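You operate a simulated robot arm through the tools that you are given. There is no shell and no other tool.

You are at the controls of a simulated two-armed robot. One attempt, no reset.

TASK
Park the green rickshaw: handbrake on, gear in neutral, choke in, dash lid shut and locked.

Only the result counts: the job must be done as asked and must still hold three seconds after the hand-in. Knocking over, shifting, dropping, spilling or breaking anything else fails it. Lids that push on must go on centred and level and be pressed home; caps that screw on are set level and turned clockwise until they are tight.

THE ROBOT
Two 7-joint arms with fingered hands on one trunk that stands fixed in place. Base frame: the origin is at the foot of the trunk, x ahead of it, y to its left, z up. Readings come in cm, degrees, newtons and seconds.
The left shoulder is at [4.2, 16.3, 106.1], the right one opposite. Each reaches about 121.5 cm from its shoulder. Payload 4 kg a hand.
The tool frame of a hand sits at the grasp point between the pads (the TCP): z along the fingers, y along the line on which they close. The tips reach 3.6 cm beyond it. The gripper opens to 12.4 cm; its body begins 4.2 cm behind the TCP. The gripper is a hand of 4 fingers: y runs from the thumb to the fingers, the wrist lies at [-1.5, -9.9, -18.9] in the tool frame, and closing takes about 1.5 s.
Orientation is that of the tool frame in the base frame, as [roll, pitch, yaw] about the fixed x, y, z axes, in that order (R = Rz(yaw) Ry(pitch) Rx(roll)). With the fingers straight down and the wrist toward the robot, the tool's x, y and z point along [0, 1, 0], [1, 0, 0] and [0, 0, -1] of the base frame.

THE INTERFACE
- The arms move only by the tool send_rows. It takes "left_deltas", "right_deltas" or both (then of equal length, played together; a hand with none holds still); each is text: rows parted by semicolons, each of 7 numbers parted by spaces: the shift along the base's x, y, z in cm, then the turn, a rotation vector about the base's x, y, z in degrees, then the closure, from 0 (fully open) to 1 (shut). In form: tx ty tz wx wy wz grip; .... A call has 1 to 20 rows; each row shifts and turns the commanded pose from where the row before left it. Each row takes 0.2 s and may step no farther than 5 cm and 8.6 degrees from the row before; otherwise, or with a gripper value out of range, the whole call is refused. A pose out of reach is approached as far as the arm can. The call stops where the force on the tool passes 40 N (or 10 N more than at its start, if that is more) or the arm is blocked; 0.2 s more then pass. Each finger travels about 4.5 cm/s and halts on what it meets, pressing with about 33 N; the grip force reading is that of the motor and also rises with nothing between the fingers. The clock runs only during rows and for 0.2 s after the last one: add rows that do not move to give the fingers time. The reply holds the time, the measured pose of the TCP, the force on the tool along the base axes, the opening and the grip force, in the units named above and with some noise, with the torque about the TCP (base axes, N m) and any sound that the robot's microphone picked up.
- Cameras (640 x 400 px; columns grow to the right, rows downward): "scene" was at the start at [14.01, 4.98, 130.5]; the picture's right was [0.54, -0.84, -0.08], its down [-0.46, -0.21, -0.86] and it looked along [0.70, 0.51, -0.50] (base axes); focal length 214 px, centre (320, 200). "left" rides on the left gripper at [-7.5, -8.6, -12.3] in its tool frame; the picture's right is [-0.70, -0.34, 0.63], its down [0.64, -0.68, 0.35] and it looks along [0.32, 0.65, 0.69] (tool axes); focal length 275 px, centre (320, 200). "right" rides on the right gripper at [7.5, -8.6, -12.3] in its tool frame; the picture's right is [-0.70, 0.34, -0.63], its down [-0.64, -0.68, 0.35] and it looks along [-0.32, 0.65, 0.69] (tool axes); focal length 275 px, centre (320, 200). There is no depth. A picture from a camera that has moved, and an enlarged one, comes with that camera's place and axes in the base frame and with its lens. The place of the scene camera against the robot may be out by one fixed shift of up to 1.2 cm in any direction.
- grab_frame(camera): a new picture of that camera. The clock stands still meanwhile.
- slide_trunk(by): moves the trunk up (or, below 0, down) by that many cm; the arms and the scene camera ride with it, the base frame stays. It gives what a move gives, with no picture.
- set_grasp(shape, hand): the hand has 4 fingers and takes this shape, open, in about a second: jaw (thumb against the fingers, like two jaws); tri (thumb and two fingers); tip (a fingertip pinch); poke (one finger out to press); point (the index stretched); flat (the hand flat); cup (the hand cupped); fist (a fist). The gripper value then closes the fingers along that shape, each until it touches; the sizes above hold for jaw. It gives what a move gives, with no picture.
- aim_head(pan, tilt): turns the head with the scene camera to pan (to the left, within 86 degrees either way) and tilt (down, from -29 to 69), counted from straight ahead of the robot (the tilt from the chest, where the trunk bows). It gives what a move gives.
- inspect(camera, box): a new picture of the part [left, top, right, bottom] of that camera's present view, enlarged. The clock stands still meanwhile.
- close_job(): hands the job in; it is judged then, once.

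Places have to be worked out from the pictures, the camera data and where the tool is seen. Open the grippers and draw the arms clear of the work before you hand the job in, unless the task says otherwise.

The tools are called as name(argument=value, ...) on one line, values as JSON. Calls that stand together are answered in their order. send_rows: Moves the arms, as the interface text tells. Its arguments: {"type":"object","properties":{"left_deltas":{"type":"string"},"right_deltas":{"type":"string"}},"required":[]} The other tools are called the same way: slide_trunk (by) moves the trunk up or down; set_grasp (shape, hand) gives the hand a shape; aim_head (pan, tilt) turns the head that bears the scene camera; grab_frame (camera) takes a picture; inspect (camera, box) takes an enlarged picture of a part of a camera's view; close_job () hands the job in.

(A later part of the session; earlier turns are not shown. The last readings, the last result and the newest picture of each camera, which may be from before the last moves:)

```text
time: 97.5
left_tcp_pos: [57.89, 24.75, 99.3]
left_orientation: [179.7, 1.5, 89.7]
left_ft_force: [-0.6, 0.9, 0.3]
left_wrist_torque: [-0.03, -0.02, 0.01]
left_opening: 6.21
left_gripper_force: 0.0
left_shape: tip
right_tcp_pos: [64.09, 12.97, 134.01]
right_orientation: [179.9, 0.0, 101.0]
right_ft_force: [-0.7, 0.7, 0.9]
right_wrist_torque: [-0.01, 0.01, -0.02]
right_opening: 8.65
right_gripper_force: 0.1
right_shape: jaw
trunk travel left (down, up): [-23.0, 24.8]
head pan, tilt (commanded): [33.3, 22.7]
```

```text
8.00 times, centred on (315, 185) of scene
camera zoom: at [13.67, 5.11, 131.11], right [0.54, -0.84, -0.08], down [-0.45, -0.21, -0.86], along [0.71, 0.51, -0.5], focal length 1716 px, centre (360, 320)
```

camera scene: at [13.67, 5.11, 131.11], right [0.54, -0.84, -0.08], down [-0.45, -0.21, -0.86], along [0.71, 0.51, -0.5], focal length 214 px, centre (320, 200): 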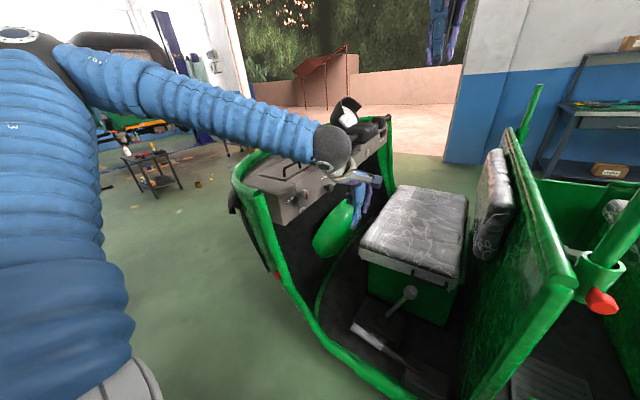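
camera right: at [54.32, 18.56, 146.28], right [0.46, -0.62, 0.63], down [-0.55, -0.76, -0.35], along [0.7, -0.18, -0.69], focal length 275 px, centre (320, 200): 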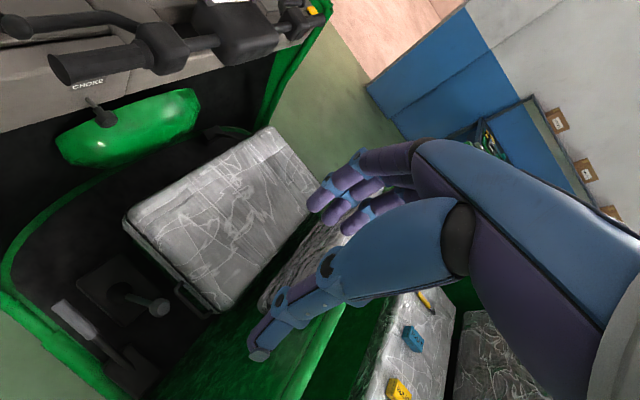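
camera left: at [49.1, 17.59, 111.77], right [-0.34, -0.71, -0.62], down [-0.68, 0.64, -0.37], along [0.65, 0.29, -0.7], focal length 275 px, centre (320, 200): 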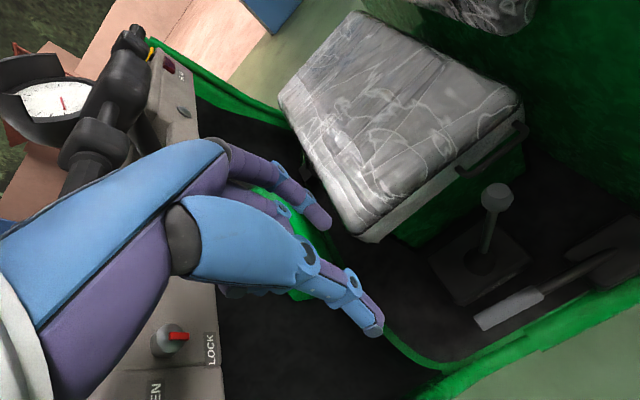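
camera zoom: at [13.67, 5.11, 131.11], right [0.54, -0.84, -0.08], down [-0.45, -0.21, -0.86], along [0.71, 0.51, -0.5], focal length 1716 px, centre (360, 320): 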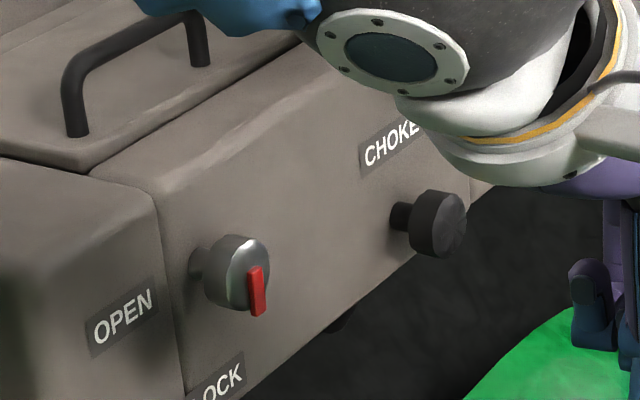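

Choke in, lock pointer down, lid flush. Now zoom on the gear lever and handbrake from the left camera.

inspect(camera="left", box=[420, 150, 640, 350])

inspect(camera="right", box=[30, 240, 200, 380])

inspect(camera="scene", box=[340, 270, 460, 390])

```text
2.00 times, centred on (530, 250) of left
camera zoom: at [49.1, 17.59, 111.77], right [-0.34, -0.71, -0.62], down [-0.68, 0.64, -0.37], along [0.65, 0.29, -0.7], focal length 551 px, centre (-100, 100)
```

zoom: 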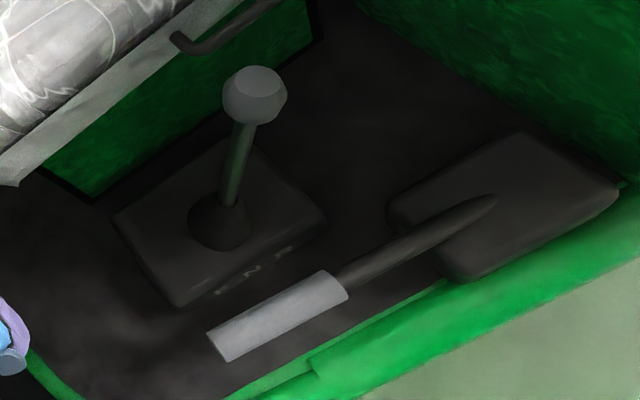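

```text
2.86 times, centred on (115, 310) of right
camera zoom: at [54.22, 18.72, 146.29], right [0.46, -0.62, 0.63], down [-0.55, -0.76, -0.35], along [0.7, -0.19, -0.69], focal length 786 px, centre (906, -114)
```

zoom: 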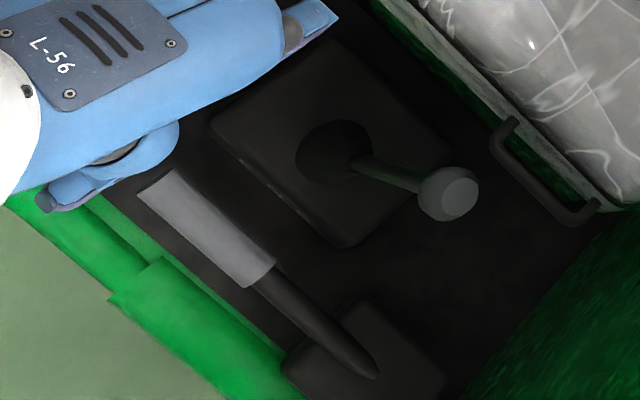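

```text
3.33 times, centred on (400, 330) of scene
camera zoom: at [13.67, 5.11, 131.11], right [0.54, -0.84, -0.08], down [-0.45, -0.21, -0.86], along [0.71, 0.51, -0.5], focal length 715 px, centre (53, -233)
```

zoom: 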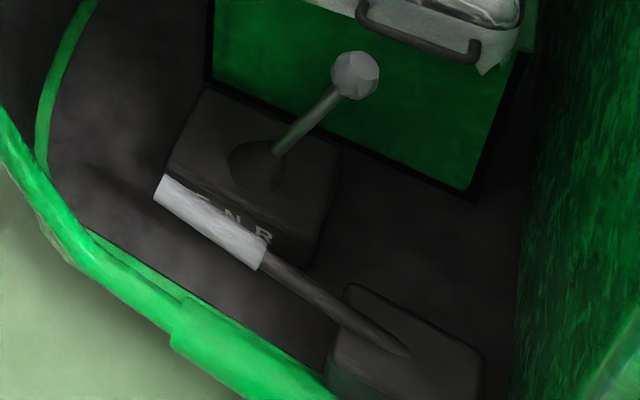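

The gear knob is at about [69.9, 9.4, 59.7], leaning toward R from a box centred at y≈20. The handbrake grip runs y 14–28 at [58.4, .., 34]. The seat handle is close to the gear knob, so I'll come in with a closed hand tilted forward from the robot's side and push the lever +y.

set_grasp(hand="left", shape="jaw")

send_rows(left_deltas="-1 -3.8 -2.4 0 0 0 0.4; -1 -3.8 -2.4 0 0 0 0.8; -1 -3.8 -2.4 0 0 0 1; -1 -3.8 -2.4 0 0 0 1; -1 -3.8 -2.4 0 0 0 1; -1 -3.8 -2.4 0 0 0 1; 0 0 0 0 -8 0 1; 0 0 0 0 -8 0 1; 0 0 0 0 -8 0 1; 0 0 0 0 -8 0 1; 0 0 0 0 -8 0 1")

grab_frame(camera="left")

grab_frame(camera="scene")

```text
time: 98.3
left_tcp_pos: [57.95, 24.7, 99.33]
left_orientation: [179.8, 1.2, 89.7]
left_ft_force: [0.3, -1.2, 0.0]
left_wrist_torque: [-0.02, 0.0, 0.0]
left_opening: 12.38
left_gripper_force: 0.1
left_shape: jaw
right_tcp_pos: [64.1, 12.87, 133.99]
right_orientation: [179.9, -0.1, 101.0]
right_ft_force: [-0.7, -1.3, 0.5]
right_wrist_torque: [0.04, 0.0, 0.01]
right_opening: 8.63
right_gripper_force: 0.1
right_shape: jaw
trunk travel left (down, up): [-23.0, 24.8]
head pan, tilt (commanded): [33.3, 22.7]
```

```text
time: 100.8
left_tcp_pos: [56.58, 7.19, 86.95]
left_orientation: [139.7, 0.9, 88.7]
left_ft_force: [0.2, 0.2, 0.0]
left_wrist_torque: [0.0, -0.01, -0.02]
left_opening: 0.0
left_gripper_force: 32.9
left_shape: jaw
left hand out of reach, approached as far as the arm can: row 6, 7, 8, 9, 10, 11
right_tcp_pos: [64.19, 12.85, 133.86]
right_orientation: [-180.0, -0.2, 101.1]
right_ft_force: [0.3, 0.2, -0.1]
right_wrist_torque: [0.01, 0.0, -0.04]
right_opening: 8.66
right_gripper_force: 0.1
right_shape: jaw
trunk travel left (down, up): [-23.0, 24.8]
head pan, tilt (commanded): [33.3, 22.7]
```

```text
taken
camera left: at [41.95, 0.08, 90.87], right [0.14, -0.71, -0.69], down [-0.28, 0.64, -0.71], along [0.95, 0.29, -0.11], focal length 275 px, centre (320, 200)
```

left: 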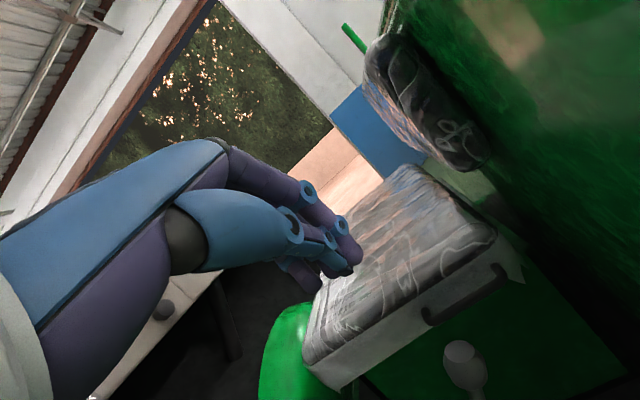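

```text
taken
camera scene: at [13.8, 4.99, 131.09], right [0.54, -0.84, -0.08], down [-0.46, -0.21, -0.86], along [0.71, 0.51, -0.5], focal length 214 px, centre (320, 200)
```

scene: 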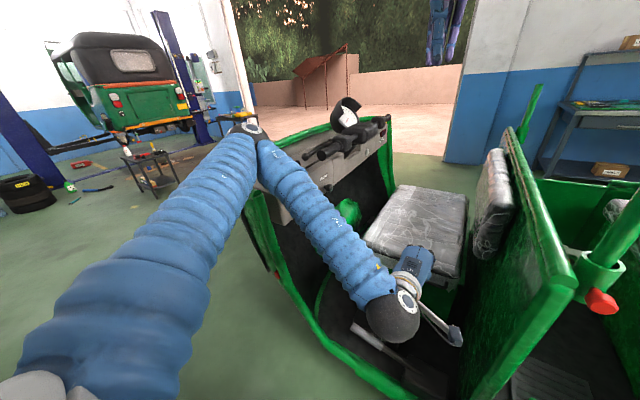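

The arm was too folded there. I'll move outward and down toward the gear area and re-check the pose.

send_rows(left_deltas="1.5 -0.3 -3.2 0 0 0 1; 1.5 -0.3 -3.2 0 0 0 1; 1.5 -0.3 -3.2 0 0 0 1; 1.5 -0.3 -3.2 0 0 0 1")

grab_frame(camera="left")

grab_frame(camera="scene")

```text
time: 101.8
left_tcp_pos: [63.52, 11.58, 77.98]
left_orientation: [139.9, 0.8, 88.7]
left_ft_force: [0.0, -0.3, 0.7]
left_wrist_torque: [0.0, 0.01, 0.0]
left_opening: 0.02
left_gripper_force: 33.3
left_shape: jaw
left hand out of reach, approached as far as the arm can: row 1, 2, 3, 4
right_tcp_pos: [64.13, 12.85, 133.97]
right_orientation: [180.0, -0.2, 101.0]
right_ft_force: [-0.2, 0.2, -0.1]
right_wrist_torque: [-0.02, 0.03, 0.01]
right_opening: 8.65
right_gripper_force: 0.1
right_shape: jaw
trunk travel left (down, up): [-23.0, 24.8]
head pan, tilt (commanded): [33.3, 22.7]
```

```text
taken
camera left: at [48.83, 4.47, 81.94], right [0.14, -0.71, -0.69], down [-0.28, 0.64, -0.71], along [0.95, 0.29, -0.12], focal length 275 px, centre (320, 200)
```

left: 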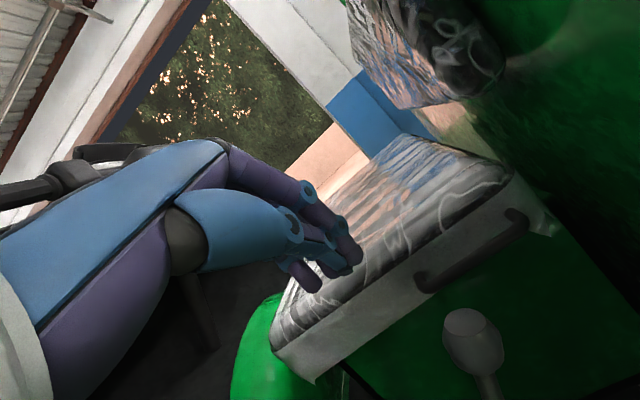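

```text
taken
camera scene: at [13.79, 4.97, 131.09], right [0.54, -0.84, -0.08], down [-0.46, -0.21, -0.86], along [0.71, 0.51, -0.5], focal length 214 px, centre (320, 200)
```

scene: 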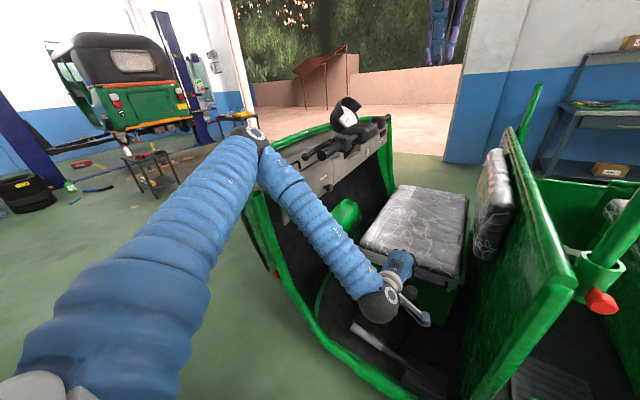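

Still limited in this wrist pose. I'll reduce the forward tilt to about 20° and see whether the hand can then reach the near side of the lever.

send_rows(left_deltas="0 0 0 0 7 0 1; 0 0 0 0 7 0 1; 0 0 0 0 6 0 1; 0.5 -2 0 0 0 0 1; 0.5 -2 0 0 0 0 1")

grab_frame(camera="scene")

```text
time: 103.0
left_tcp_pos: [64.44, 7.8, 78.0]
left_orientation: [159.7, 1.2, 89.3]
left_ft_force: [-0.3, 0.1, -1.2]
left_wrist_torque: [0.0, 0.0, -0.02]
left_opening: 0.02
left_gripper_force: 32.4
left_shape: jaw
right_tcp_pos: [64.11, 12.73, 133.88]
right_orientation: [180.0, -0.1, 100.9]
right_ft_force: [-1.1, -0.3, 0.3]
right_wrist_torque: [0.0, -0.04, 0.02]
right_opening: 8.65
right_gripper_force: 0.0
right_shape: jaw
trunk travel left (down, up): [-23.0, 24.8]
head pan, tilt (commanded): [33.3, 22.7]
```

```text
taken
camera scene: at [13.77, 4.96, 131.09], right [0.54, -0.84, -0.08], down [-0.46, -0.21, -0.86], along [0.71, 0.51, -0.5], focal length 214 px, centre (320, 200)
```

scene: 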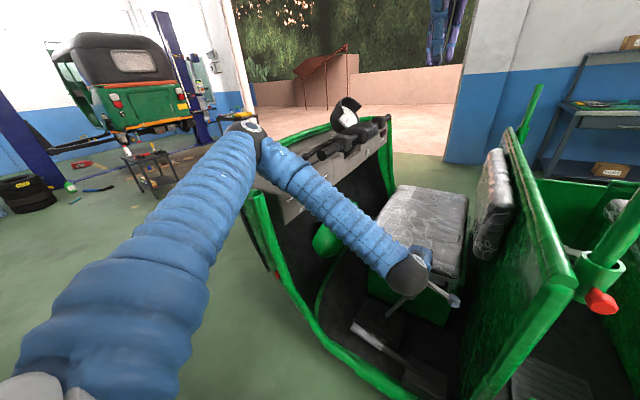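

That works. I'll move gradually down on the near (−y) side of the lever, watching the elbow's clearance to the dash.

send_rows(left_deltas="0.4 -2 -1.5 0 0 0 1; 0.4 -2 -1.5 0 0 0 1; 0.4 -2 -1.5 0 0 0 1")

grab_frame(camera="scene")

grab_frame(camera="left")

grab_frame(camera="right")

```text
time: 103.8
left_tcp_pos: [64.79, 7.4, 77.61]
left_orientation: [159.9, 1.2, 89.2]
left_ft_force: [-0.4, 1.7, -0.2]
left_wrist_torque: [0.01, 0.0, 0.01]
left_opening: 0.0
left_gripper_force: 33.2
left_shape: jaw
left hand out of reach, approached as far as the arm can: row 1, 2, 3
right_tcp_pos: [64.21, 12.84, 133.88]
right_orientation: [-179.9, -0.2, 101.0]
right_ft_force: [-0.1, 0.2, -0.9]
right_wrist_torque: [0.01, -0.01, -0.04]
right_opening: 8.65
right_gripper_force: 0.0
right_shape: jaw
trunk travel left (down, up): [-23.0, 24.8]
head pan, tilt (commanded): [33.3, 22.7]
```

```text
taken
camera scene: at [13.78, 4.95, 131.09], right [0.54, -0.84, -0.08], down [-0.46, -0.21, -0.86], along [0.71, 0.51, -0.5], focal length 214 px, centre (320, 200)
```

scene: 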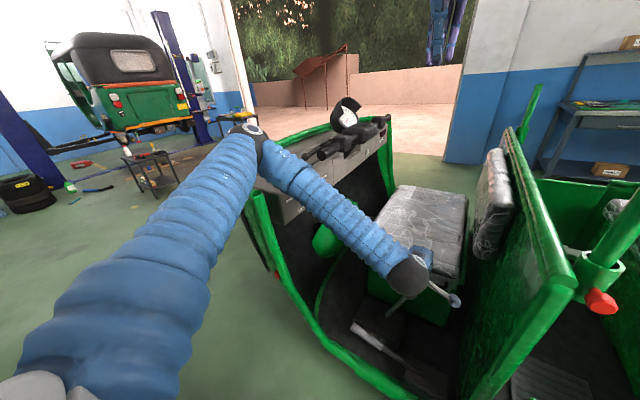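

```text
taken
camera left: at [52.45, 0.28, 86.23], right [-0.11, -0.71, -0.7], down [-0.51, 0.64, -0.57], along [0.85, 0.29, -0.43], focal length 275 px, centre (320, 200)
```

left: 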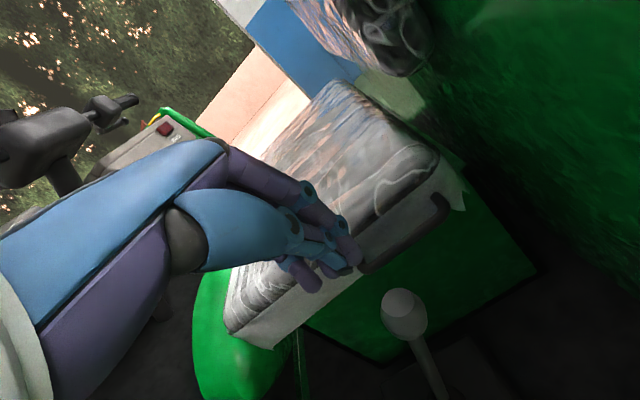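

```text
taken
camera right: at [54.39, 18.53, 146.25], right [0.46, -0.62, 0.63], down [-0.55, -0.76, -0.35], along [0.7, -0.18, -0.69], focal length 275 px, centre (320, 200)
```

right: 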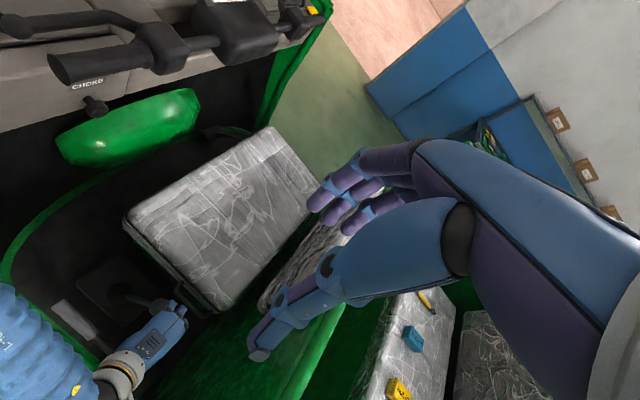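

The left arm cannot get further to −y in that wrist pose. Instead I'll yaw the hand −90° so the fingers reach over the knob's far side with the wrist on the +y side, grip the knob, and draw it toward N. First I'll reposition and rotate in free space.

send_rows(left_deltas="-1.2 3.2 2.6 0 5 0 1; -1.2 3.2 2.6 0 5 0 0.8; -1.2 3.2 2.6 0 5 0 0.5; -1.2 3.2 2.6 0 5 0 0.3; 0 0 0 0 0 -8.2 0.3; 0 0 0 0 0 -8.2 0.3; 0 0 0 0 0 -8.2 0.3; 0 0 0 0 0 -8.2 0.3; 0 0 0 0 0 -8.2 0.3")

grab_frame(camera="scene")

```text
time: 105.8
left_tcp_pos: [60.07, 20.18, 87.98]
left_orientation: [179.7, 1.3, 48.8]
left_ft_force: [0.3, -0.3, -0.4]
left_wrist_torque: [0.02, 0.03, -0.01]
left_opening: 8.64
left_gripper_force: 0.1
left_shape: jaw
right_tcp_pos: [64.02, 12.73, 133.98]
right_orientation: [179.9, -0.1, 101.0]
right_ft_force: [-0.4, 0.1, -0.1]
right_wrist_torque: [0.03, -0.02, 0.01]
right_opening: 8.68
right_gripper_force: 0.2
right_shape: jaw
trunk travel left (down, up): [-23.0, 24.8]
head pan, tilt (commanded): [33.3, 22.7]
```

```text
taken
camera scene: at [13.74, 4.85, 131.11], right [0.54, -0.84, -0.08], down [-0.45, -0.21, -0.87], along [0.71, 0.51, -0.49], focal length 214 px, centre (320, 200)
```

scene: 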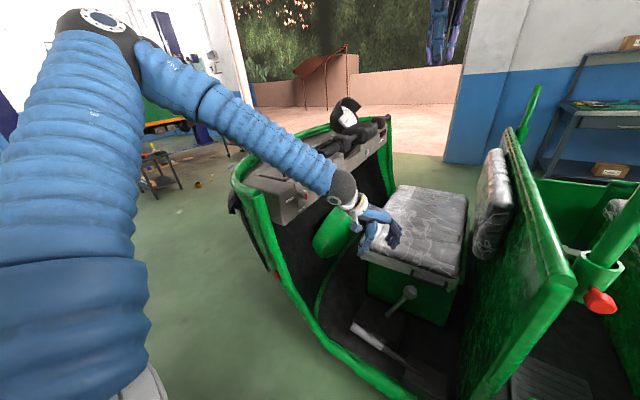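

Good, the arm is comfortable with this yaw. I'll finish the turn and add a 17° tilt to match the lever.

send_rows(left_deltas="0 0 0 0 0 -8.2 0.3; 0 0 0 0 0 -8.2 0.3; 0 0 0 0 0 -8.2 0.3; 0 0 0 0 0 -8.2 0.3; 0 0 0 0 0 -8.2 0.3; 1 -1 0 8.5 0 0 0.3; 1 -1 0 8.5 0 0 0.3; 1.5 -2 -1.5 0 0 0 0.3; 1.5 -2 -1.5 0 0 0 0.3")

grab_frame(camera="scene")

grab_frame(camera="left")

```text
time: 107.8
left_tcp_pos: [64.99, 14.15, 85.03]
left_orientation: [-163.3, -0.9, 7.8]
left_ft_force: [0.8, 0.3, -0.4]
left_wrist_torque: [0.01, 0.02, 0.01]
left_opening: 8.68
left_gripper_force: 0.1
left_shape: jaw
right_tcp_pos: [64.21, 12.69, 133.94]
right_orientation: [-180.0, -0.2, 101.0]
right_ft_force: [0.6, -0.2, -0.6]
right_wrist_torque: [0.02, 0.03, 0.01]
right_opening: 8.68
right_gripper_force: 0.0
right_shape: jaw
trunk travel left (down, up): [-23.0, 24.8]
head pan, tilt (commanded): [33.3, 22.7]
```

```text
taken
camera scene: at [13.83, 4.88, 131.08], right [0.54, -0.84, -0.08], down [-0.46, -0.21, -0.86], along [0.71, 0.51, -0.5], focal length 214 px, centre (320, 200)
```

scene: 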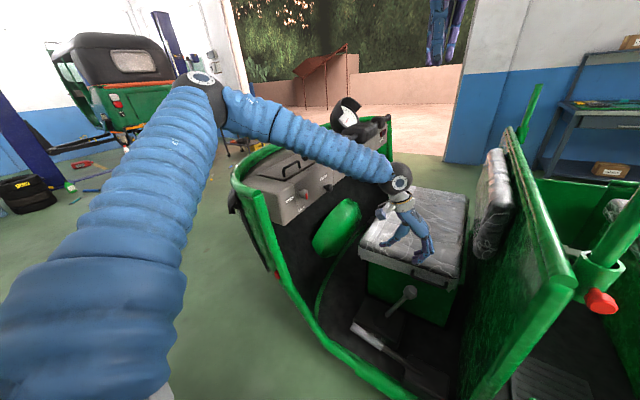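

```text
taken
camera left: at [56.73, 17.62, 99.08], right [-0.75, 0.41, -0.52], down [0.54, 0.83, -0.13], along [0.38, -0.38, -0.84], focal length 275 px, centre (320, 200)
```

left: 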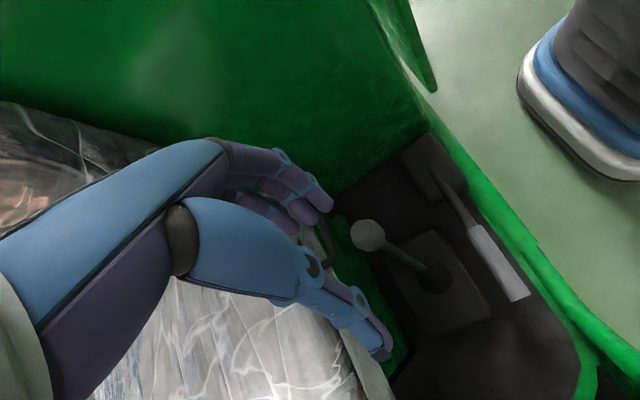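

The gear knob is confirmed at [70, 9.2, 59.7]. I'll move over it and look before descending.

send_rows(left_deltas="1.1 -1.85 -3.3 0 0 0 0.2; 1.1 -1.85 -3.3 0 0 0 0.2; 1.1 -1.85 -3.3 0 0 0 0.2")

grab_frame(camera="left")

inspect(camera="scene", box=[340, 180, 480, 340])

inspect(camera="right", box=[30, 200, 230, 380])

```text
time: 108.5
left_tcp_pos: [68.42, 8.81, 74.98]
left_orientation: [-163.3, -0.8, 7.8]
left_ft_force: [-0.4, -0.5, 0.2]
left_wrist_torque: [-0.04, 0.02, 0.0]
left_opening: 9.89
left_gripper_force: 0.1
left_shape: jaw
right_tcp_pos: [64.23, 12.88, 133.8]
right_orientation: [-179.9, -0.2, 101.0]
right_ft_force: [0.3, -0.1, -0.6]
right_wrist_torque: [0.0, 0.0, -0.01]
right_opening: 8.66
right_gripper_force: 0.0
right_shape: jaw
trunk travel left (down, up): [-23.0, 24.8]
head pan, tilt (commanded): [33.3, 22.7]
```

```text
taken
camera left: at [60.16, 12.46, 89.06], right [-0.75, 0.41, -0.52], down [0.54, 0.83, -0.13], along [0.38, -0.38, -0.84], focal length 275 px, centre (320, 200)
```

left: 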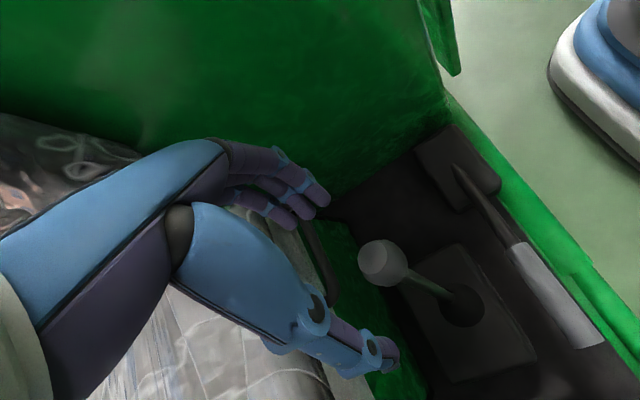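

```text
2.50 times, centred on (410, 260) of scene
camera zoom: at [13.94, 4.99, 131.05], right [0.54, -0.84, -0.08], down [-0.46, -0.21, -0.86], along [0.7, 0.51, -0.5], focal length 536 px, centre (95, 50)
```

zoom: 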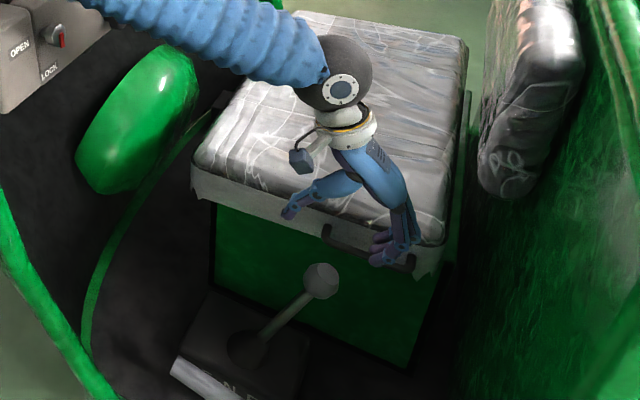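

```text
2.22 times, centred on (130, 290) of right
camera zoom: at [54.58, 18.6, 146.11], right [0.46, -0.62, 0.63], down [-0.55, -0.76, -0.35], along [0.7, -0.18, -0.69], focal length 612 px, centre (742, 0)
```

zoom: 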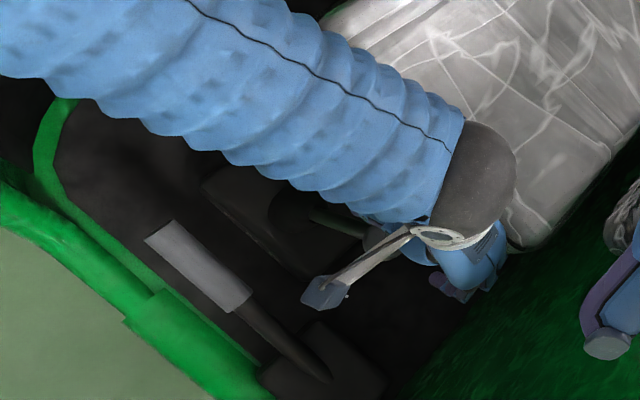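

Clearance to the seat handle is about 2 cm for the fingers. I'll descend most of the way and check.

send_rows(left_deltas="-0.1 -0.1 -3 0 0 0 0.2; -0.1 0 -3 0 0 0 0.2; 0 0 -3 0 0 0 0.2")

grab_frame(camera="left")

inspect(camera="scene", box=[340, 180, 480, 340])

```text
time: 109.3
left_tcp_pos: [66.57, 11.7, 68.23]
left_orientation: [-163.5, -1.1, 7.7]
left_ft_force: [-0.2, -0.3, -0.7]
left_wrist_torque: [0.01, 0.01, -0.02]
left_opening: 9.89
left_gripper_force: 0.0
left_shape: jaw
left hand out of reach, approached as far as the arm can: row 1, 2, 3
right_tcp_pos: [64.1, 12.85, 133.86]
right_orientation: [180.0, 0.0, 100.9]
right_ft_force: [-0.2, 0.5, 0.2]
right_wrist_torque: [0.04, 0.04, 0.0]
right_opening: 8.66
right_gripper_force: 0.1
right_shape: jaw
trunk travel left (down, up): [-23.0, 24.8]
head pan, tilt (commanded): [33.3, 22.7]
```

```text
taken
camera left: at [58.22, 15.36, 82.26], right [-0.75, 0.41, -0.52], down [0.54, 0.83, -0.13], along [0.38, -0.38, -0.84], focal length 275 px, centre (320, 200)
```

left: 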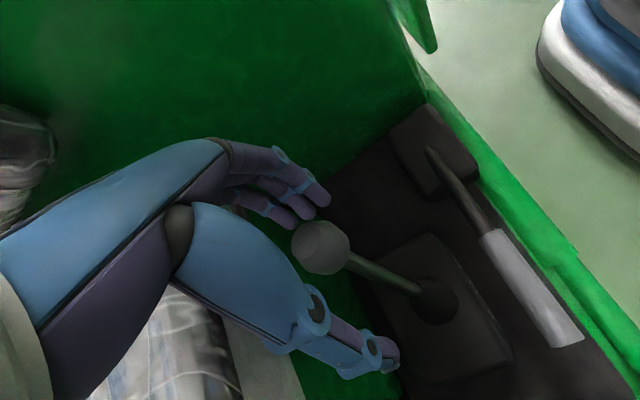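

```text
2.50 times, centred on (410, 260) of scene
camera zoom: at [13.81, 4.99, 131.09], right [0.54, -0.84, -0.08], down [-0.46, -0.21, -0.86], along [0.71, 0.51, -0.5], focal length 536 px, centre (95, 50)
```

zoom: 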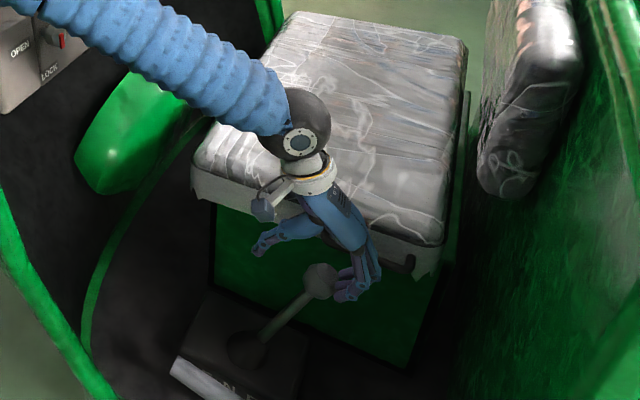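

The arm can't get lower at this trunk height. I'll raise the left hand, then lower the trunk; first I'll look at the right arm's clearance to the post.

send_rows(left_deltas="0 0 4 0 0 0 0.2; 0 0 4 0 0 0 0.2; 0 0 4 0 0 0 0.2; 0 0 4 0 0 0 0.2; 0 0 4 0 0 0 0.2")

aim_head(pan=-15, tilt=10)

grab_frame(camera="scene")

```text
time: 110.5
left_tcp_pos: [66.38, 11.54, 88.34]
left_orientation: [-163.4, -0.9, 7.7]
left_ft_force: [0.6, -0.5, 0.8]
left_wrist_torque: [-0.03, -0.01, 0.03]
left_opening: 9.9
left_gripper_force: 0.0
left_shape: jaw
right_tcp_pos: [63.94, 12.78, 134.06]
right_orientation: [179.9, 0.0, 100.9]
right_ft_force: [-0.5, 0.3, -0.5]
right_wrist_torque: [-0.02, -0.04, 0.02]
right_opening: 8.67
right_gripper_force: 0.2
right_shape: jaw
trunk travel left (down, up): [-23.0, 24.8]
head pan, tilt (commanded): [33.3, 22.7]
```

```text
time: 111.7
left_tcp_pos: [66.61, 11.68, 88.23]
left_orientation: [-163.4, -1.0, 7.8]
left_ft_force: [-0.7, 0.2, -0.1]
left_wrist_torque: [0.0, 0.01, 0.02]
left_opening: 9.91
left_gripper_force: 0.0
left_shape: jaw
right_tcp_pos: [64.12, 12.81, 134.0]
right_orientation: [180.0, -0.1, 101.0]
right_ft_force: [0.1, 0.1, -0.1]
right_wrist_torque: [-0.03, -0.03, -0.01]
right_opening: 8.66
right_gripper_force: 0.0
right_shape: jaw
trunk travel left (down, up): [-23.0, 24.8]
head pan, tilt (commanded): [-15.0, 10.0]
```

```text
taken
camera scene: at [15.3, -2.52, 132.95], right [-0.26, -0.97, 0.04], down [-0.31, 0.04, -0.95], along [0.92, -0.25, -0.31], focal length 214 px, centre (320, 200)
```

scene: 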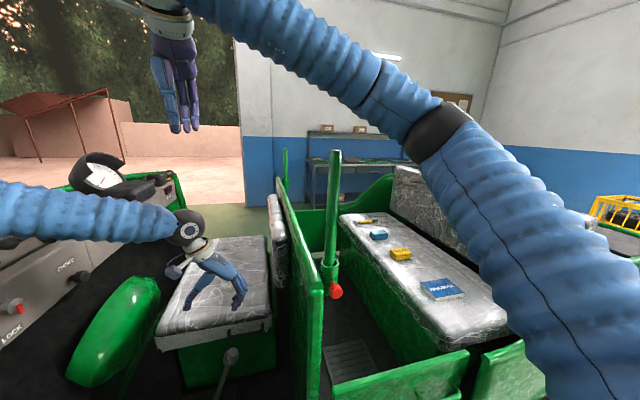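

Lowering the trunk now would bring the right forearm near the post, so I'll first raise and pull back the right hand.

send_rows(right_deltas="-2 0 3.4 0 0 0 0.3; -2 0 3.4 0 0 0 0.3; -2 0 3.4 0 0 0 0.3; -2 0 3.4 0 0 0 0.3; -2 0 3.4 0 0 0 0.3")

grab_frame(camera="scene")

```text
time: 112.9
left_tcp_pos: [66.4, 11.62, 88.22]
left_orientation: [-163.3, -1.0, 7.7]
left_ft_force: [-0.7, 0.7, 0.4]
left_wrist_torque: [-0.01, -0.01, 0.01]
left_opening: 9.91
left_gripper_force: 0.0
left_shape: jaw
right_tcp_pos: [53.97, 13.06, 151.02]
right_orientation: [179.9, -0.1, 101.1]
right_ft_force: [-0.5, -0.7, -0.6]
right_wrist_torque: [0.03, -0.06, -0.01]
right_opening: 8.67
right_gripper_force: 0.2
right_shape: jaw
trunk travel left (down, up): [-23.0, 24.8]
head pan, tilt (commanded): [-15.0, 10.0]
```

```text
taken
camera scene: at [15.16, -2.5, 132.99], right [-0.26, -0.97, 0.04], down [-0.31, 0.04, -0.95], along [0.92, -0.25, -0.31], focal length 214 px, centre (320, 200)
```

scene: 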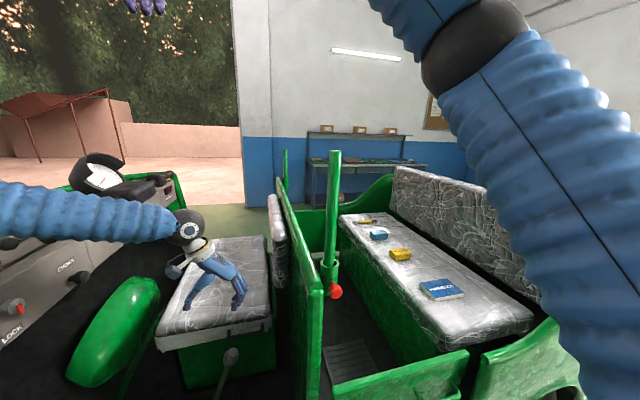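

The right arm is now well clear. Lowering the trunk 16 cm puts the left hand about 12 cm above the knob.

slide_trunk(by=-8)

aim_head(pan=33.3, tilt=22.7)

grab_frame(camera="scene")

```text
time: 114.1
left_tcp_pos: [66.47, 11.58, 80.41]
left_orientation: [-163.4, -1.1, 7.7]
left_ft_force: [0.0, 0.6, 0.1]
left_wrist_torque: [0.01, 0.0, 0.0]
left_opening: 9.91
left_gripper_force: 0.1
left_shape: jaw
right_tcp_pos: [54.03, 12.85, 143.09]
right_orientation: [179.8, -0.1, 101.0]
right_ft_force: [-0.9, 0.2, 0.7]
right_wrist_torque: [0.01, 0.01, 0.02]
right_opening: 8.65
right_gripper_force: 0.0
right_shape: jaw
trunk travel left (down, up): [-15.0, 32.8]
head pan, tilt (commanded): [-15.0, 10.0]
```

```text
time: 115.2
left_tcp_pos: [66.57, 11.68, 80.18]
left_orientation: [-163.4, -0.9, 7.8]
left_ft_force: [-0.3, 0.2, 0.6]
left_wrist_torque: [-0.01, 0.02, 0.0]
left_opening: 9.9
left_gripper_force: 0.0
left_shape: jaw
right_tcp_pos: [54.04, 12.81, 142.88]
right_orientation: [-180.0, -0.2, 101.0]
right_ft_force: [0.0, -1.0, 0.6]
right_wrist_torque: [-0.01, -0.03, 0.01]
right_opening: 8.66
right_gripper_force: 0.1
right_shape: jaw
trunk travel left (down, up): [-15.0, 32.8]
head pan, tilt (commanded): [33.3, 22.7]
```

```text
taken
camera scene: at [18.41, 4.96, 121.07], right [0.53, -0.84, -0.14], down [-0.55, -0.21, -0.81], along [0.65, 0.51, -0.57], focal length 214 px, centre (320, 200)
```

scene: 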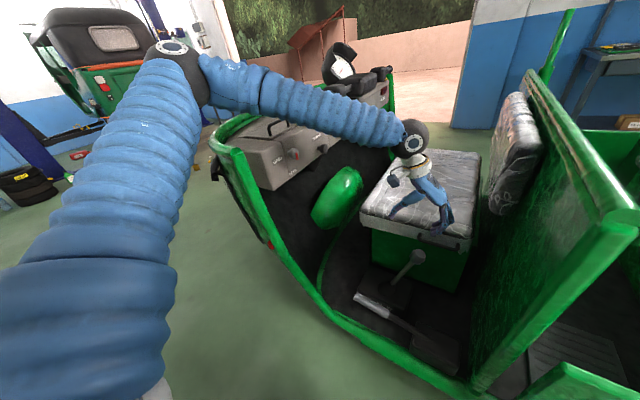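

slide_trunk(by=-7)

grab_frame(camera="scene")

grab_frame(camera="left")

```text
time: 116.3
left_tcp_pos: [66.44, 11.61, 73.42]
left_orientation: [-163.4, -1.1, 7.8]
left_ft_force: [1.2, -0.5, -0.8]
left_wrist_torque: [0.02, -0.03, 0.02]
left_opening: 9.94
left_gripper_force: 0.0
left_shape: jaw
right_tcp_pos: [53.94, 12.73, 136.25]
right_orientation: [179.9, -0.1, 100.9]
right_ft_force: [-0.9, 0.4, 0.2]
right_wrist_torque: [-0.03, 0.0, 0.01]
right_opening: 8.66
right_gripper_force: 0.2
right_shape: jaw
trunk travel left (down, up): [-8.0, 39.8]
head pan, tilt (commanded): [33.3, 22.7]
```

```text
taken
camera scene: at [23.06, 4.94, 111.28], right [0.51, -0.84, -0.2], down [-0.64, -0.21, -0.74], along [0.58, 0.51, -0.64], focal length 214 px, centre (320, 200)
```

scene: 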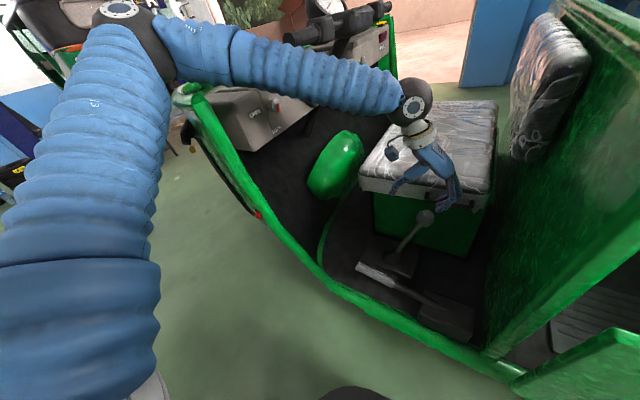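

```text
taken
camera left: at [58.06, 15.2, 87.55], right [-0.75, 0.41, -0.52], down [0.54, 0.83, -0.12], along [0.39, -0.38, -0.84], focal length 275 px, centre (320, 200)
```

left: 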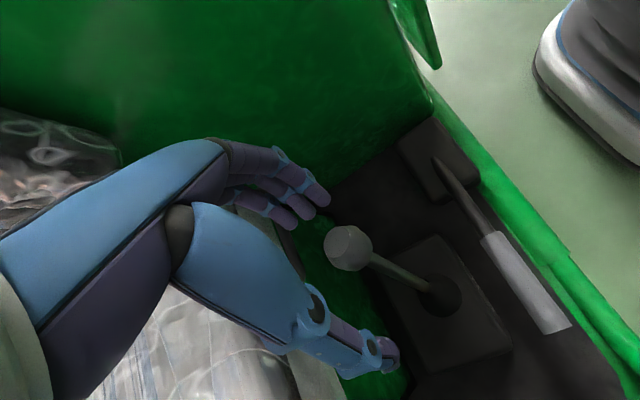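

Now I'll align over the knob and descend in steps.

send_rows(left_deltas="0.9 -1.5 0 0 0 0 0.2; 0.9 -1.5 0 0 0 0 0.2; 0 0 -3 0 0 0 0.2; 0 0 -3 0 0 0 0.2")

grab_frame(camera="left")

inspect(camera="scene", box=[340, 60, 500, 300])

```text
time: 117.3
left_tcp_pos: [68.37, 8.69, 67.17]
left_orientation: [-163.3, -0.9, 7.7]
left_ft_force: [0.1, 0.0, -1.0]
left_wrist_torque: [0.0, -0.05, 0.01]
left_opening: 9.89
left_gripper_force: 0.2
left_shape: jaw
right_tcp_pos: [54.35, 12.89, 135.73]
right_orientation: [-180.0, -0.1, 101.0]
right_ft_force: [0.8, -0.2, 0.1]
right_wrist_torque: [-0.01, 0.05, -0.01]
right_opening: 8.67
right_gripper_force: 0.1
right_shape: jaw
trunk travel left (down, up): [-8.0, 39.8]
head pan, tilt (commanded): [33.3, 22.7]
```

```text
taken
camera left: at [59.92, 12.26, 81.25], right [-0.75, 0.41, -0.52], down [0.54, 0.83, -0.13], along [0.38, -0.38, -0.84], focal length 275 px, centre (320, 200)
```

left: 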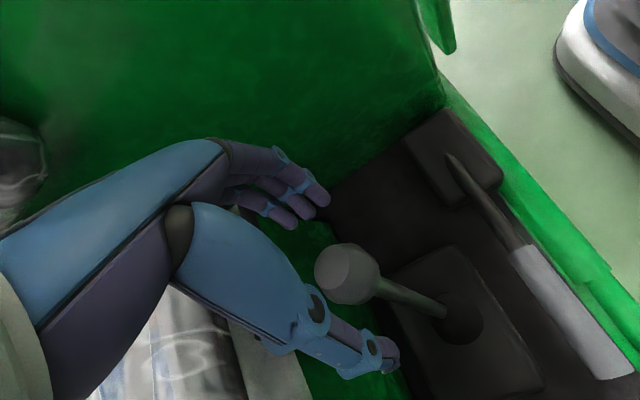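

```text
1.67 times, centred on (420, 180) of scene
camera zoom: at [23.25, 4.98, 111.14], right [0.51, -0.84, -0.2], down [-0.64, -0.21, -0.74], along [0.58, 0.51, -0.64], focal length 358 px, centre (153, 233)
```

zoom: 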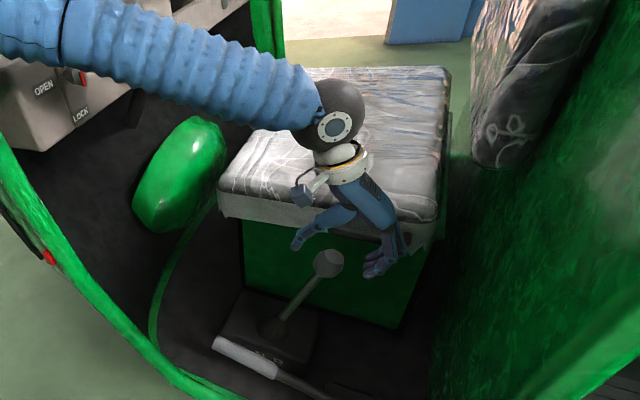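

send_rows(left_deltas="0.05 0 -2 0 0 0 0.2; 0.05 0.1 -2 0 0 0 0.2; 0 0.1 -2 0 0 0 0.2")

grab_frame(camera="left")

inspect(camera="scene", box=[360, 100, 480, 260])

```text
time: 118.1
left_tcp_pos: [68.41, 8.23, 63.11]
left_orientation: [-163.1, -2.4, 7.6]
left_ft_force: [-0.4, 0.3, 0.4]
left_wrist_torque: [0.0, -0.01, 0.04]
left_opening: 9.89
left_gripper_force: 0.0
left_shape: jaw
right_tcp_pos: [52.89, 11.68, 137.17]
right_orientation: [179.1, -0.4, 100.9]
right_ft_force: [-0.5, -0.4, 0.8]
right_wrist_torque: [-0.01, 0.02, -0.03]
right_opening: 8.68
right_gripper_force: 0.1
right_shape: jaw
trunk travel left (down, up): [-8.0, 39.8]
head pan, tilt (commanded): [33.3, 22.7]
```

```text
taken
camera left: at [59.73, 11.67, 77.04], right [-0.74, 0.41, -0.54], down [0.55, 0.83, -0.11], along [0.4, -0.37, -0.84], focal length 275 px, centre (320, 200)
```

left: 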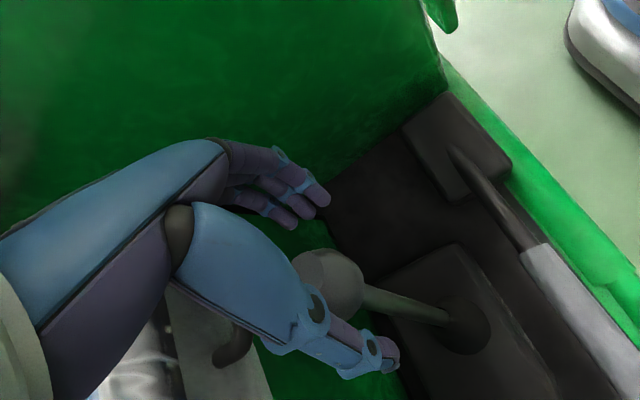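

```text
2.50 times, centred on (420, 180) of scene
camera zoom: at [22.26, 4.06, 111.92], right [0.51, -0.83, -0.2], down [-0.63, -0.21, -0.75], along [0.58, 0.51, -0.63], focal length 536 px, centre (70, 250)
```

zoom: 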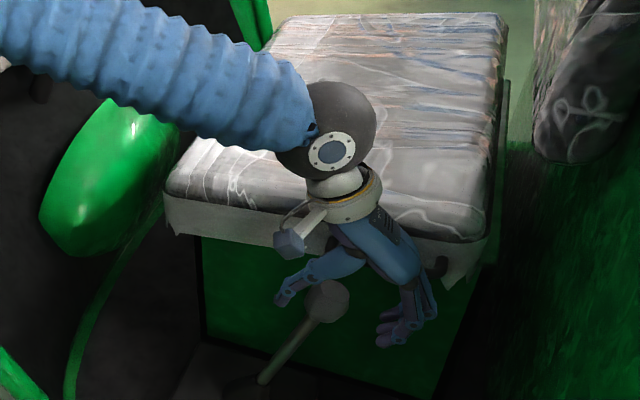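

The trunk was pushed slightly, so part of the hand is touching the seat edge or handle. I'll lift off right away.

send_rows(left_deltas="-0.5 0 1.5 0 0 0 0.2; -0.5 0 1.5 0 0 0 0.2; 0 0 2 0 0 0 0.2")

grab_frame(camera="scene")

grab_frame(camera="left")

```text
time: 118.9
left_tcp_pos: [67.29, 9.13, 65.94]
left_orientation: [-163.4, -0.7, 8.0]
left_ft_force: [0.0, 0.3, 0.3]
left_wrist_torque: [0.02, -0.03, -0.02]
left_opening: 9.93
left_gripper_force: 0.0
left_shape: jaw
right_tcp_pos: [54.13, 12.83, 135.8]
right_orientation: [-180.0, -0.1, 101.2]
right_ft_force: [-0.2, -0.2, 0.8]
right_wrist_torque: [0.03, 0.01, -0.02]
right_opening: 8.66
right_gripper_force: 0.0
right_shape: jaw
trunk travel left (down, up): [-8.0, 39.8]
head pan, tilt (commanded): [33.3, 22.7]
```

```text
taken
camera scene: at [23.22, 4.97, 111.03], right [0.51, -0.83, -0.2], down [-0.64, -0.21, -0.74], along [0.57, 0.51, -0.64], focal length 214 px, centre (320, 200)
```

scene: 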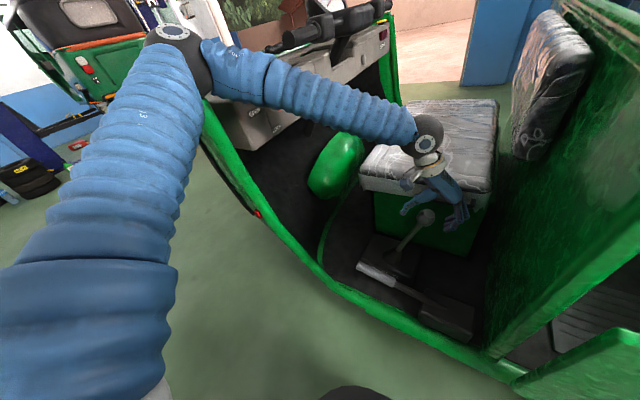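

```text
taken
camera left: at [58.95, 12.58, 79.99], right [-0.75, 0.4, -0.52], down [0.54, 0.83, -0.13], along [0.38, -0.37, -0.84], focal length 275 px, centre (320, 200)
```

left: 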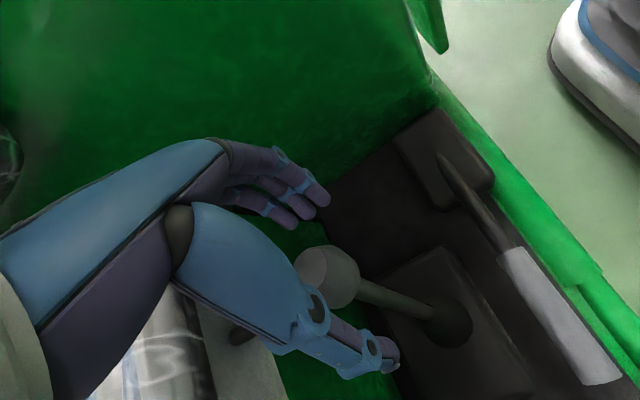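

Contact is released and the trunk is back to nominal. It was most likely my elbow on the dash corner, since lowering the trunk also bows it forward. The better geometry is the opposite: raise the trunk, so the elbow stays above the dash. I'll lift the hand and raise the trunk.

send_rows(left_deltas="-0.5 0 3 -4 0 0 0.2; -0.5 0 3 -4 0 0 0.2; -0.5 0 3 -4.5 0 0 0.2; -0.5 0 3 -4.5 0 0 0.2")

slide_trunk(by=15)

grab_frame(camera="scene")

```text
time: 119.9
left_tcp_pos: [65.29, 8.36, 78.7]
left_orientation: [180.0, 1.0, 7.5]
left_ft_force: [-0.1, 0.1, 0.3]
left_wrist_torque: [0.0, -0.01, 0.04]
left_opening: 9.94
left_gripper_force: 0.1
left_shape: jaw
right_tcp_pos: [53.85, 12.13, 136.38]
right_orientation: [179.7, -0.4, 100.9]
right_ft_force: [-0.4, 0.4, -0.6]
right_wrist_torque: [-0.02, -0.04, 0.0]
right_opening: 8.66
right_gripper_force: 0.0
right_shape: jaw
trunk travel left (down, up): [-8.0, 39.8]
head pan, tilt (commanded): [33.3, 22.7]
```

```text
time: 121.7
left_tcp_pos: [65.43, 8.84, 93.08]
left_orientation: [179.8, 1.4, 7.7]
left_ft_force: [-0.6, -0.5, 0.0]
left_wrist_torque: [0.02, 0.02, 0.0]
left_opening: 9.9
left_gripper_force: 0.1
left_shape: jaw
right_tcp_pos: [54.27, 12.74, 150.74]
right_orientation: [-179.9, -0.1, 101.0]
right_ft_force: [-0.3, 0.1, 0.8]
right_wrist_torque: [0.01, 0.03, -0.04]
right_opening: 8.67
right_gripper_force: 0.1
right_shape: jaw
trunk travel left (down, up): [-23.0, 24.8]
head pan, tilt (commanded): [33.3, 22.7]
```

```text
taken
camera scene: at [13.85, 4.99, 131.06], right [0.54, -0.84, -0.08], down [-0.46, -0.21, -0.86], along [0.71, 0.51, -0.5], focal length 214 px, centre (320, 200)
```

scene: 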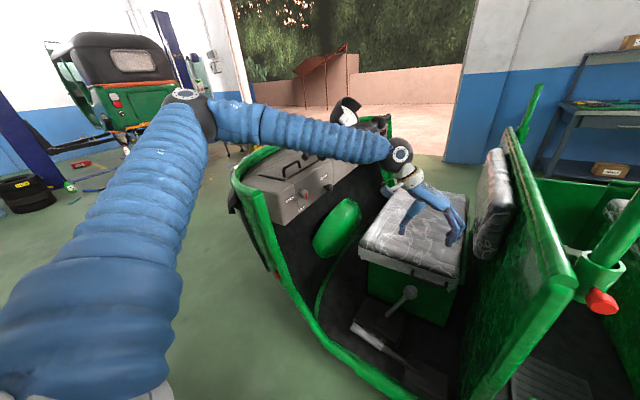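

Back at nominal height. I'll check the dash quickly, then raise the trunk further.

inspect(camera="scene", box=[220, 110, 400, 230])

slide_trunk(by=22)

grab_frame(camera="scene")

```text
3.33 times, centred on (310, 170) of scene
camera zoom: at [13.85, 4.99, 131.06], right [0.54, -0.84, -0.08], down [-0.46, -0.21, -0.86], along [0.71, 0.51, -0.5], focal length 715 px, centre (353, 300)
```

zoom: 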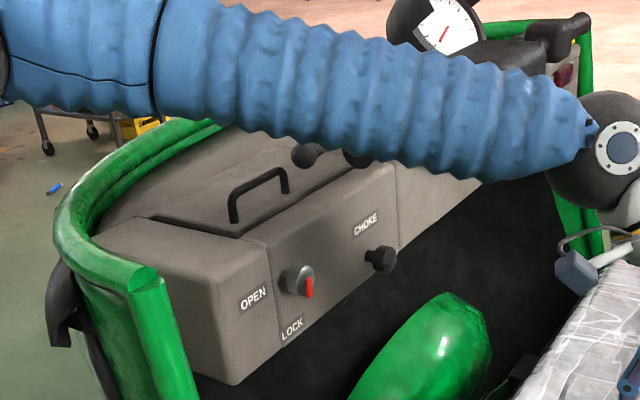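

```text
time: 124.0
left_tcp_pos: [65.5, 8.89, 115.2]
left_orientation: [179.8, 1.4, 7.7]
left_ft_force: [-0.3, 0.0, -0.5]
left_wrist_torque: [0.01, -0.01, -0.01]
left_opening: 9.92
left_gripper_force: 0.1
left_shape: jaw
right_tcp_pos: [54.21, 12.77, 172.97]
right_orientation: [-180.0, -0.1, 101.0]
right_ft_force: [0.4, 0.5, 0.2]
right_wrist_torque: [0.0, 0.01, -0.03]
right_opening: 8.68
right_gripper_force: 0.0
right_shape: jaw
trunk travel left (down, up): [-45.0, 2.8]
head pan, tilt (commanded): [33.3, 22.7]
```

```text
taken
camera scene: at [7.28, 4.97, 155.02], right [0.55, -0.84, 0.0], down [-0.33, -0.21, -0.92], along [0.77, 0.51, -0.39], focal length 214 px, centre (320, 200)
```

scene: 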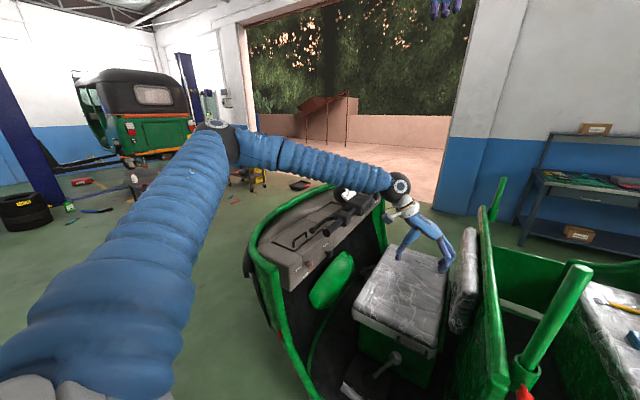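

All dash items remain as set. Now I'll yaw the left hand back to its normal heading and tilt it 30° forward, high above the seat.

send_rows(left_deltas="0 0 -1 0 0 8.2 0.3; 0 0 -1 0 0 8.2 0.3; 0 0 -1 0 0 8.2 0.3; 0 0 -1 0 0 8.2 0.3; 0 0 -1 0 0 8.2 0.3; 0 0 -1 0 0 8.2 0.3; 0 0 -1 0 0 8.2 0.3; 0 0 -1 0 0 8.2 0.3; 0 0 -1 0 0 8.2 0.3; 0 0 -1 0 0 8.2 0.3; -0.5 0 -2 0 -7.5 0 0.3; -0.5 0 -2 0 -7.5 0 0.3; -0.5 0 -2 0 -7.5 0 0.3; -0.5 0 -2 0 -7.5 0 0.3")

grab_frame(camera="scene")

grab_frame(camera="left")

```text
time: 127.0
left_tcp_pos: [62.74, 13.76, 101.11]
left_orientation: [149.7, 1.1, 88.9]
left_ft_force: [0.7, 0.1, 0.4]
left_wrist_torque: [-0.02, -0.01, -0.05]
left_opening: 8.69
left_gripper_force: 0.1
left_shape: jaw
left hand out of reach, approached as far as the arm can: row 12, 13, 14
right_tcp_pos: [54.07, 12.87, 173.09]
right_orientation: [179.9, 0.0, 101.0]
right_ft_force: [0.6, -0.6, -0.2]
right_wrist_torque: [-0.02, 0.04, 0.0]
right_opening: 8.64
right_gripper_force: 0.0
right_shape: jaw
trunk travel left (down, up): [-45.0, 2.8]
head pan, tilt (commanded): [33.3, 22.7]
```

```text
taken
camera scene: at [7.24, 5.01, 155.02], right [0.55, -0.84, 0.0], down [-0.33, -0.21, -0.92], along [0.77, 0.51, -0.39], focal length 214 px, centre (320, 200)
```

scene: 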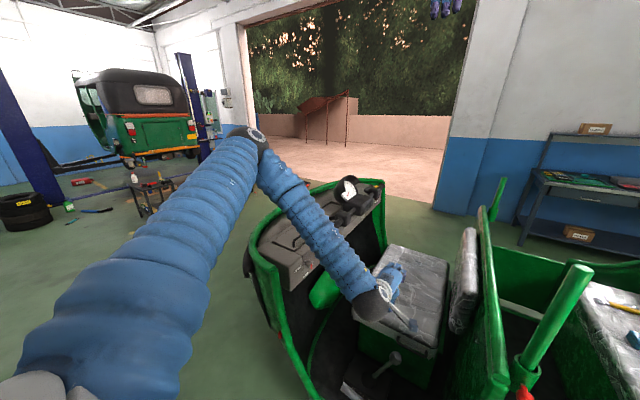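

```text
taken
camera left: at [48.99, 6.59, 107.52], right [0.02, -0.71, -0.7], down [-0.4, 0.64, -0.66], along [0.92, 0.29, -0.28], focal length 275 px, centre (320, 200)
```

left: 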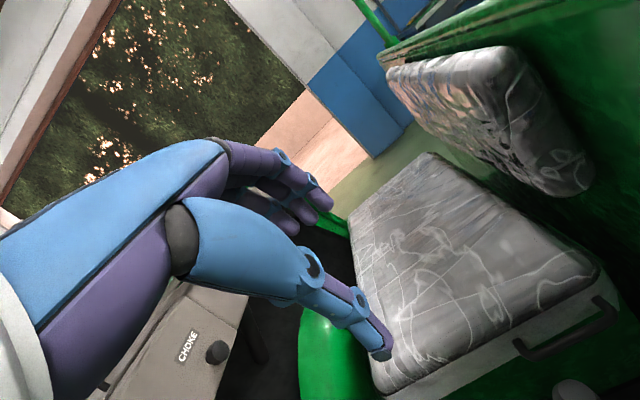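

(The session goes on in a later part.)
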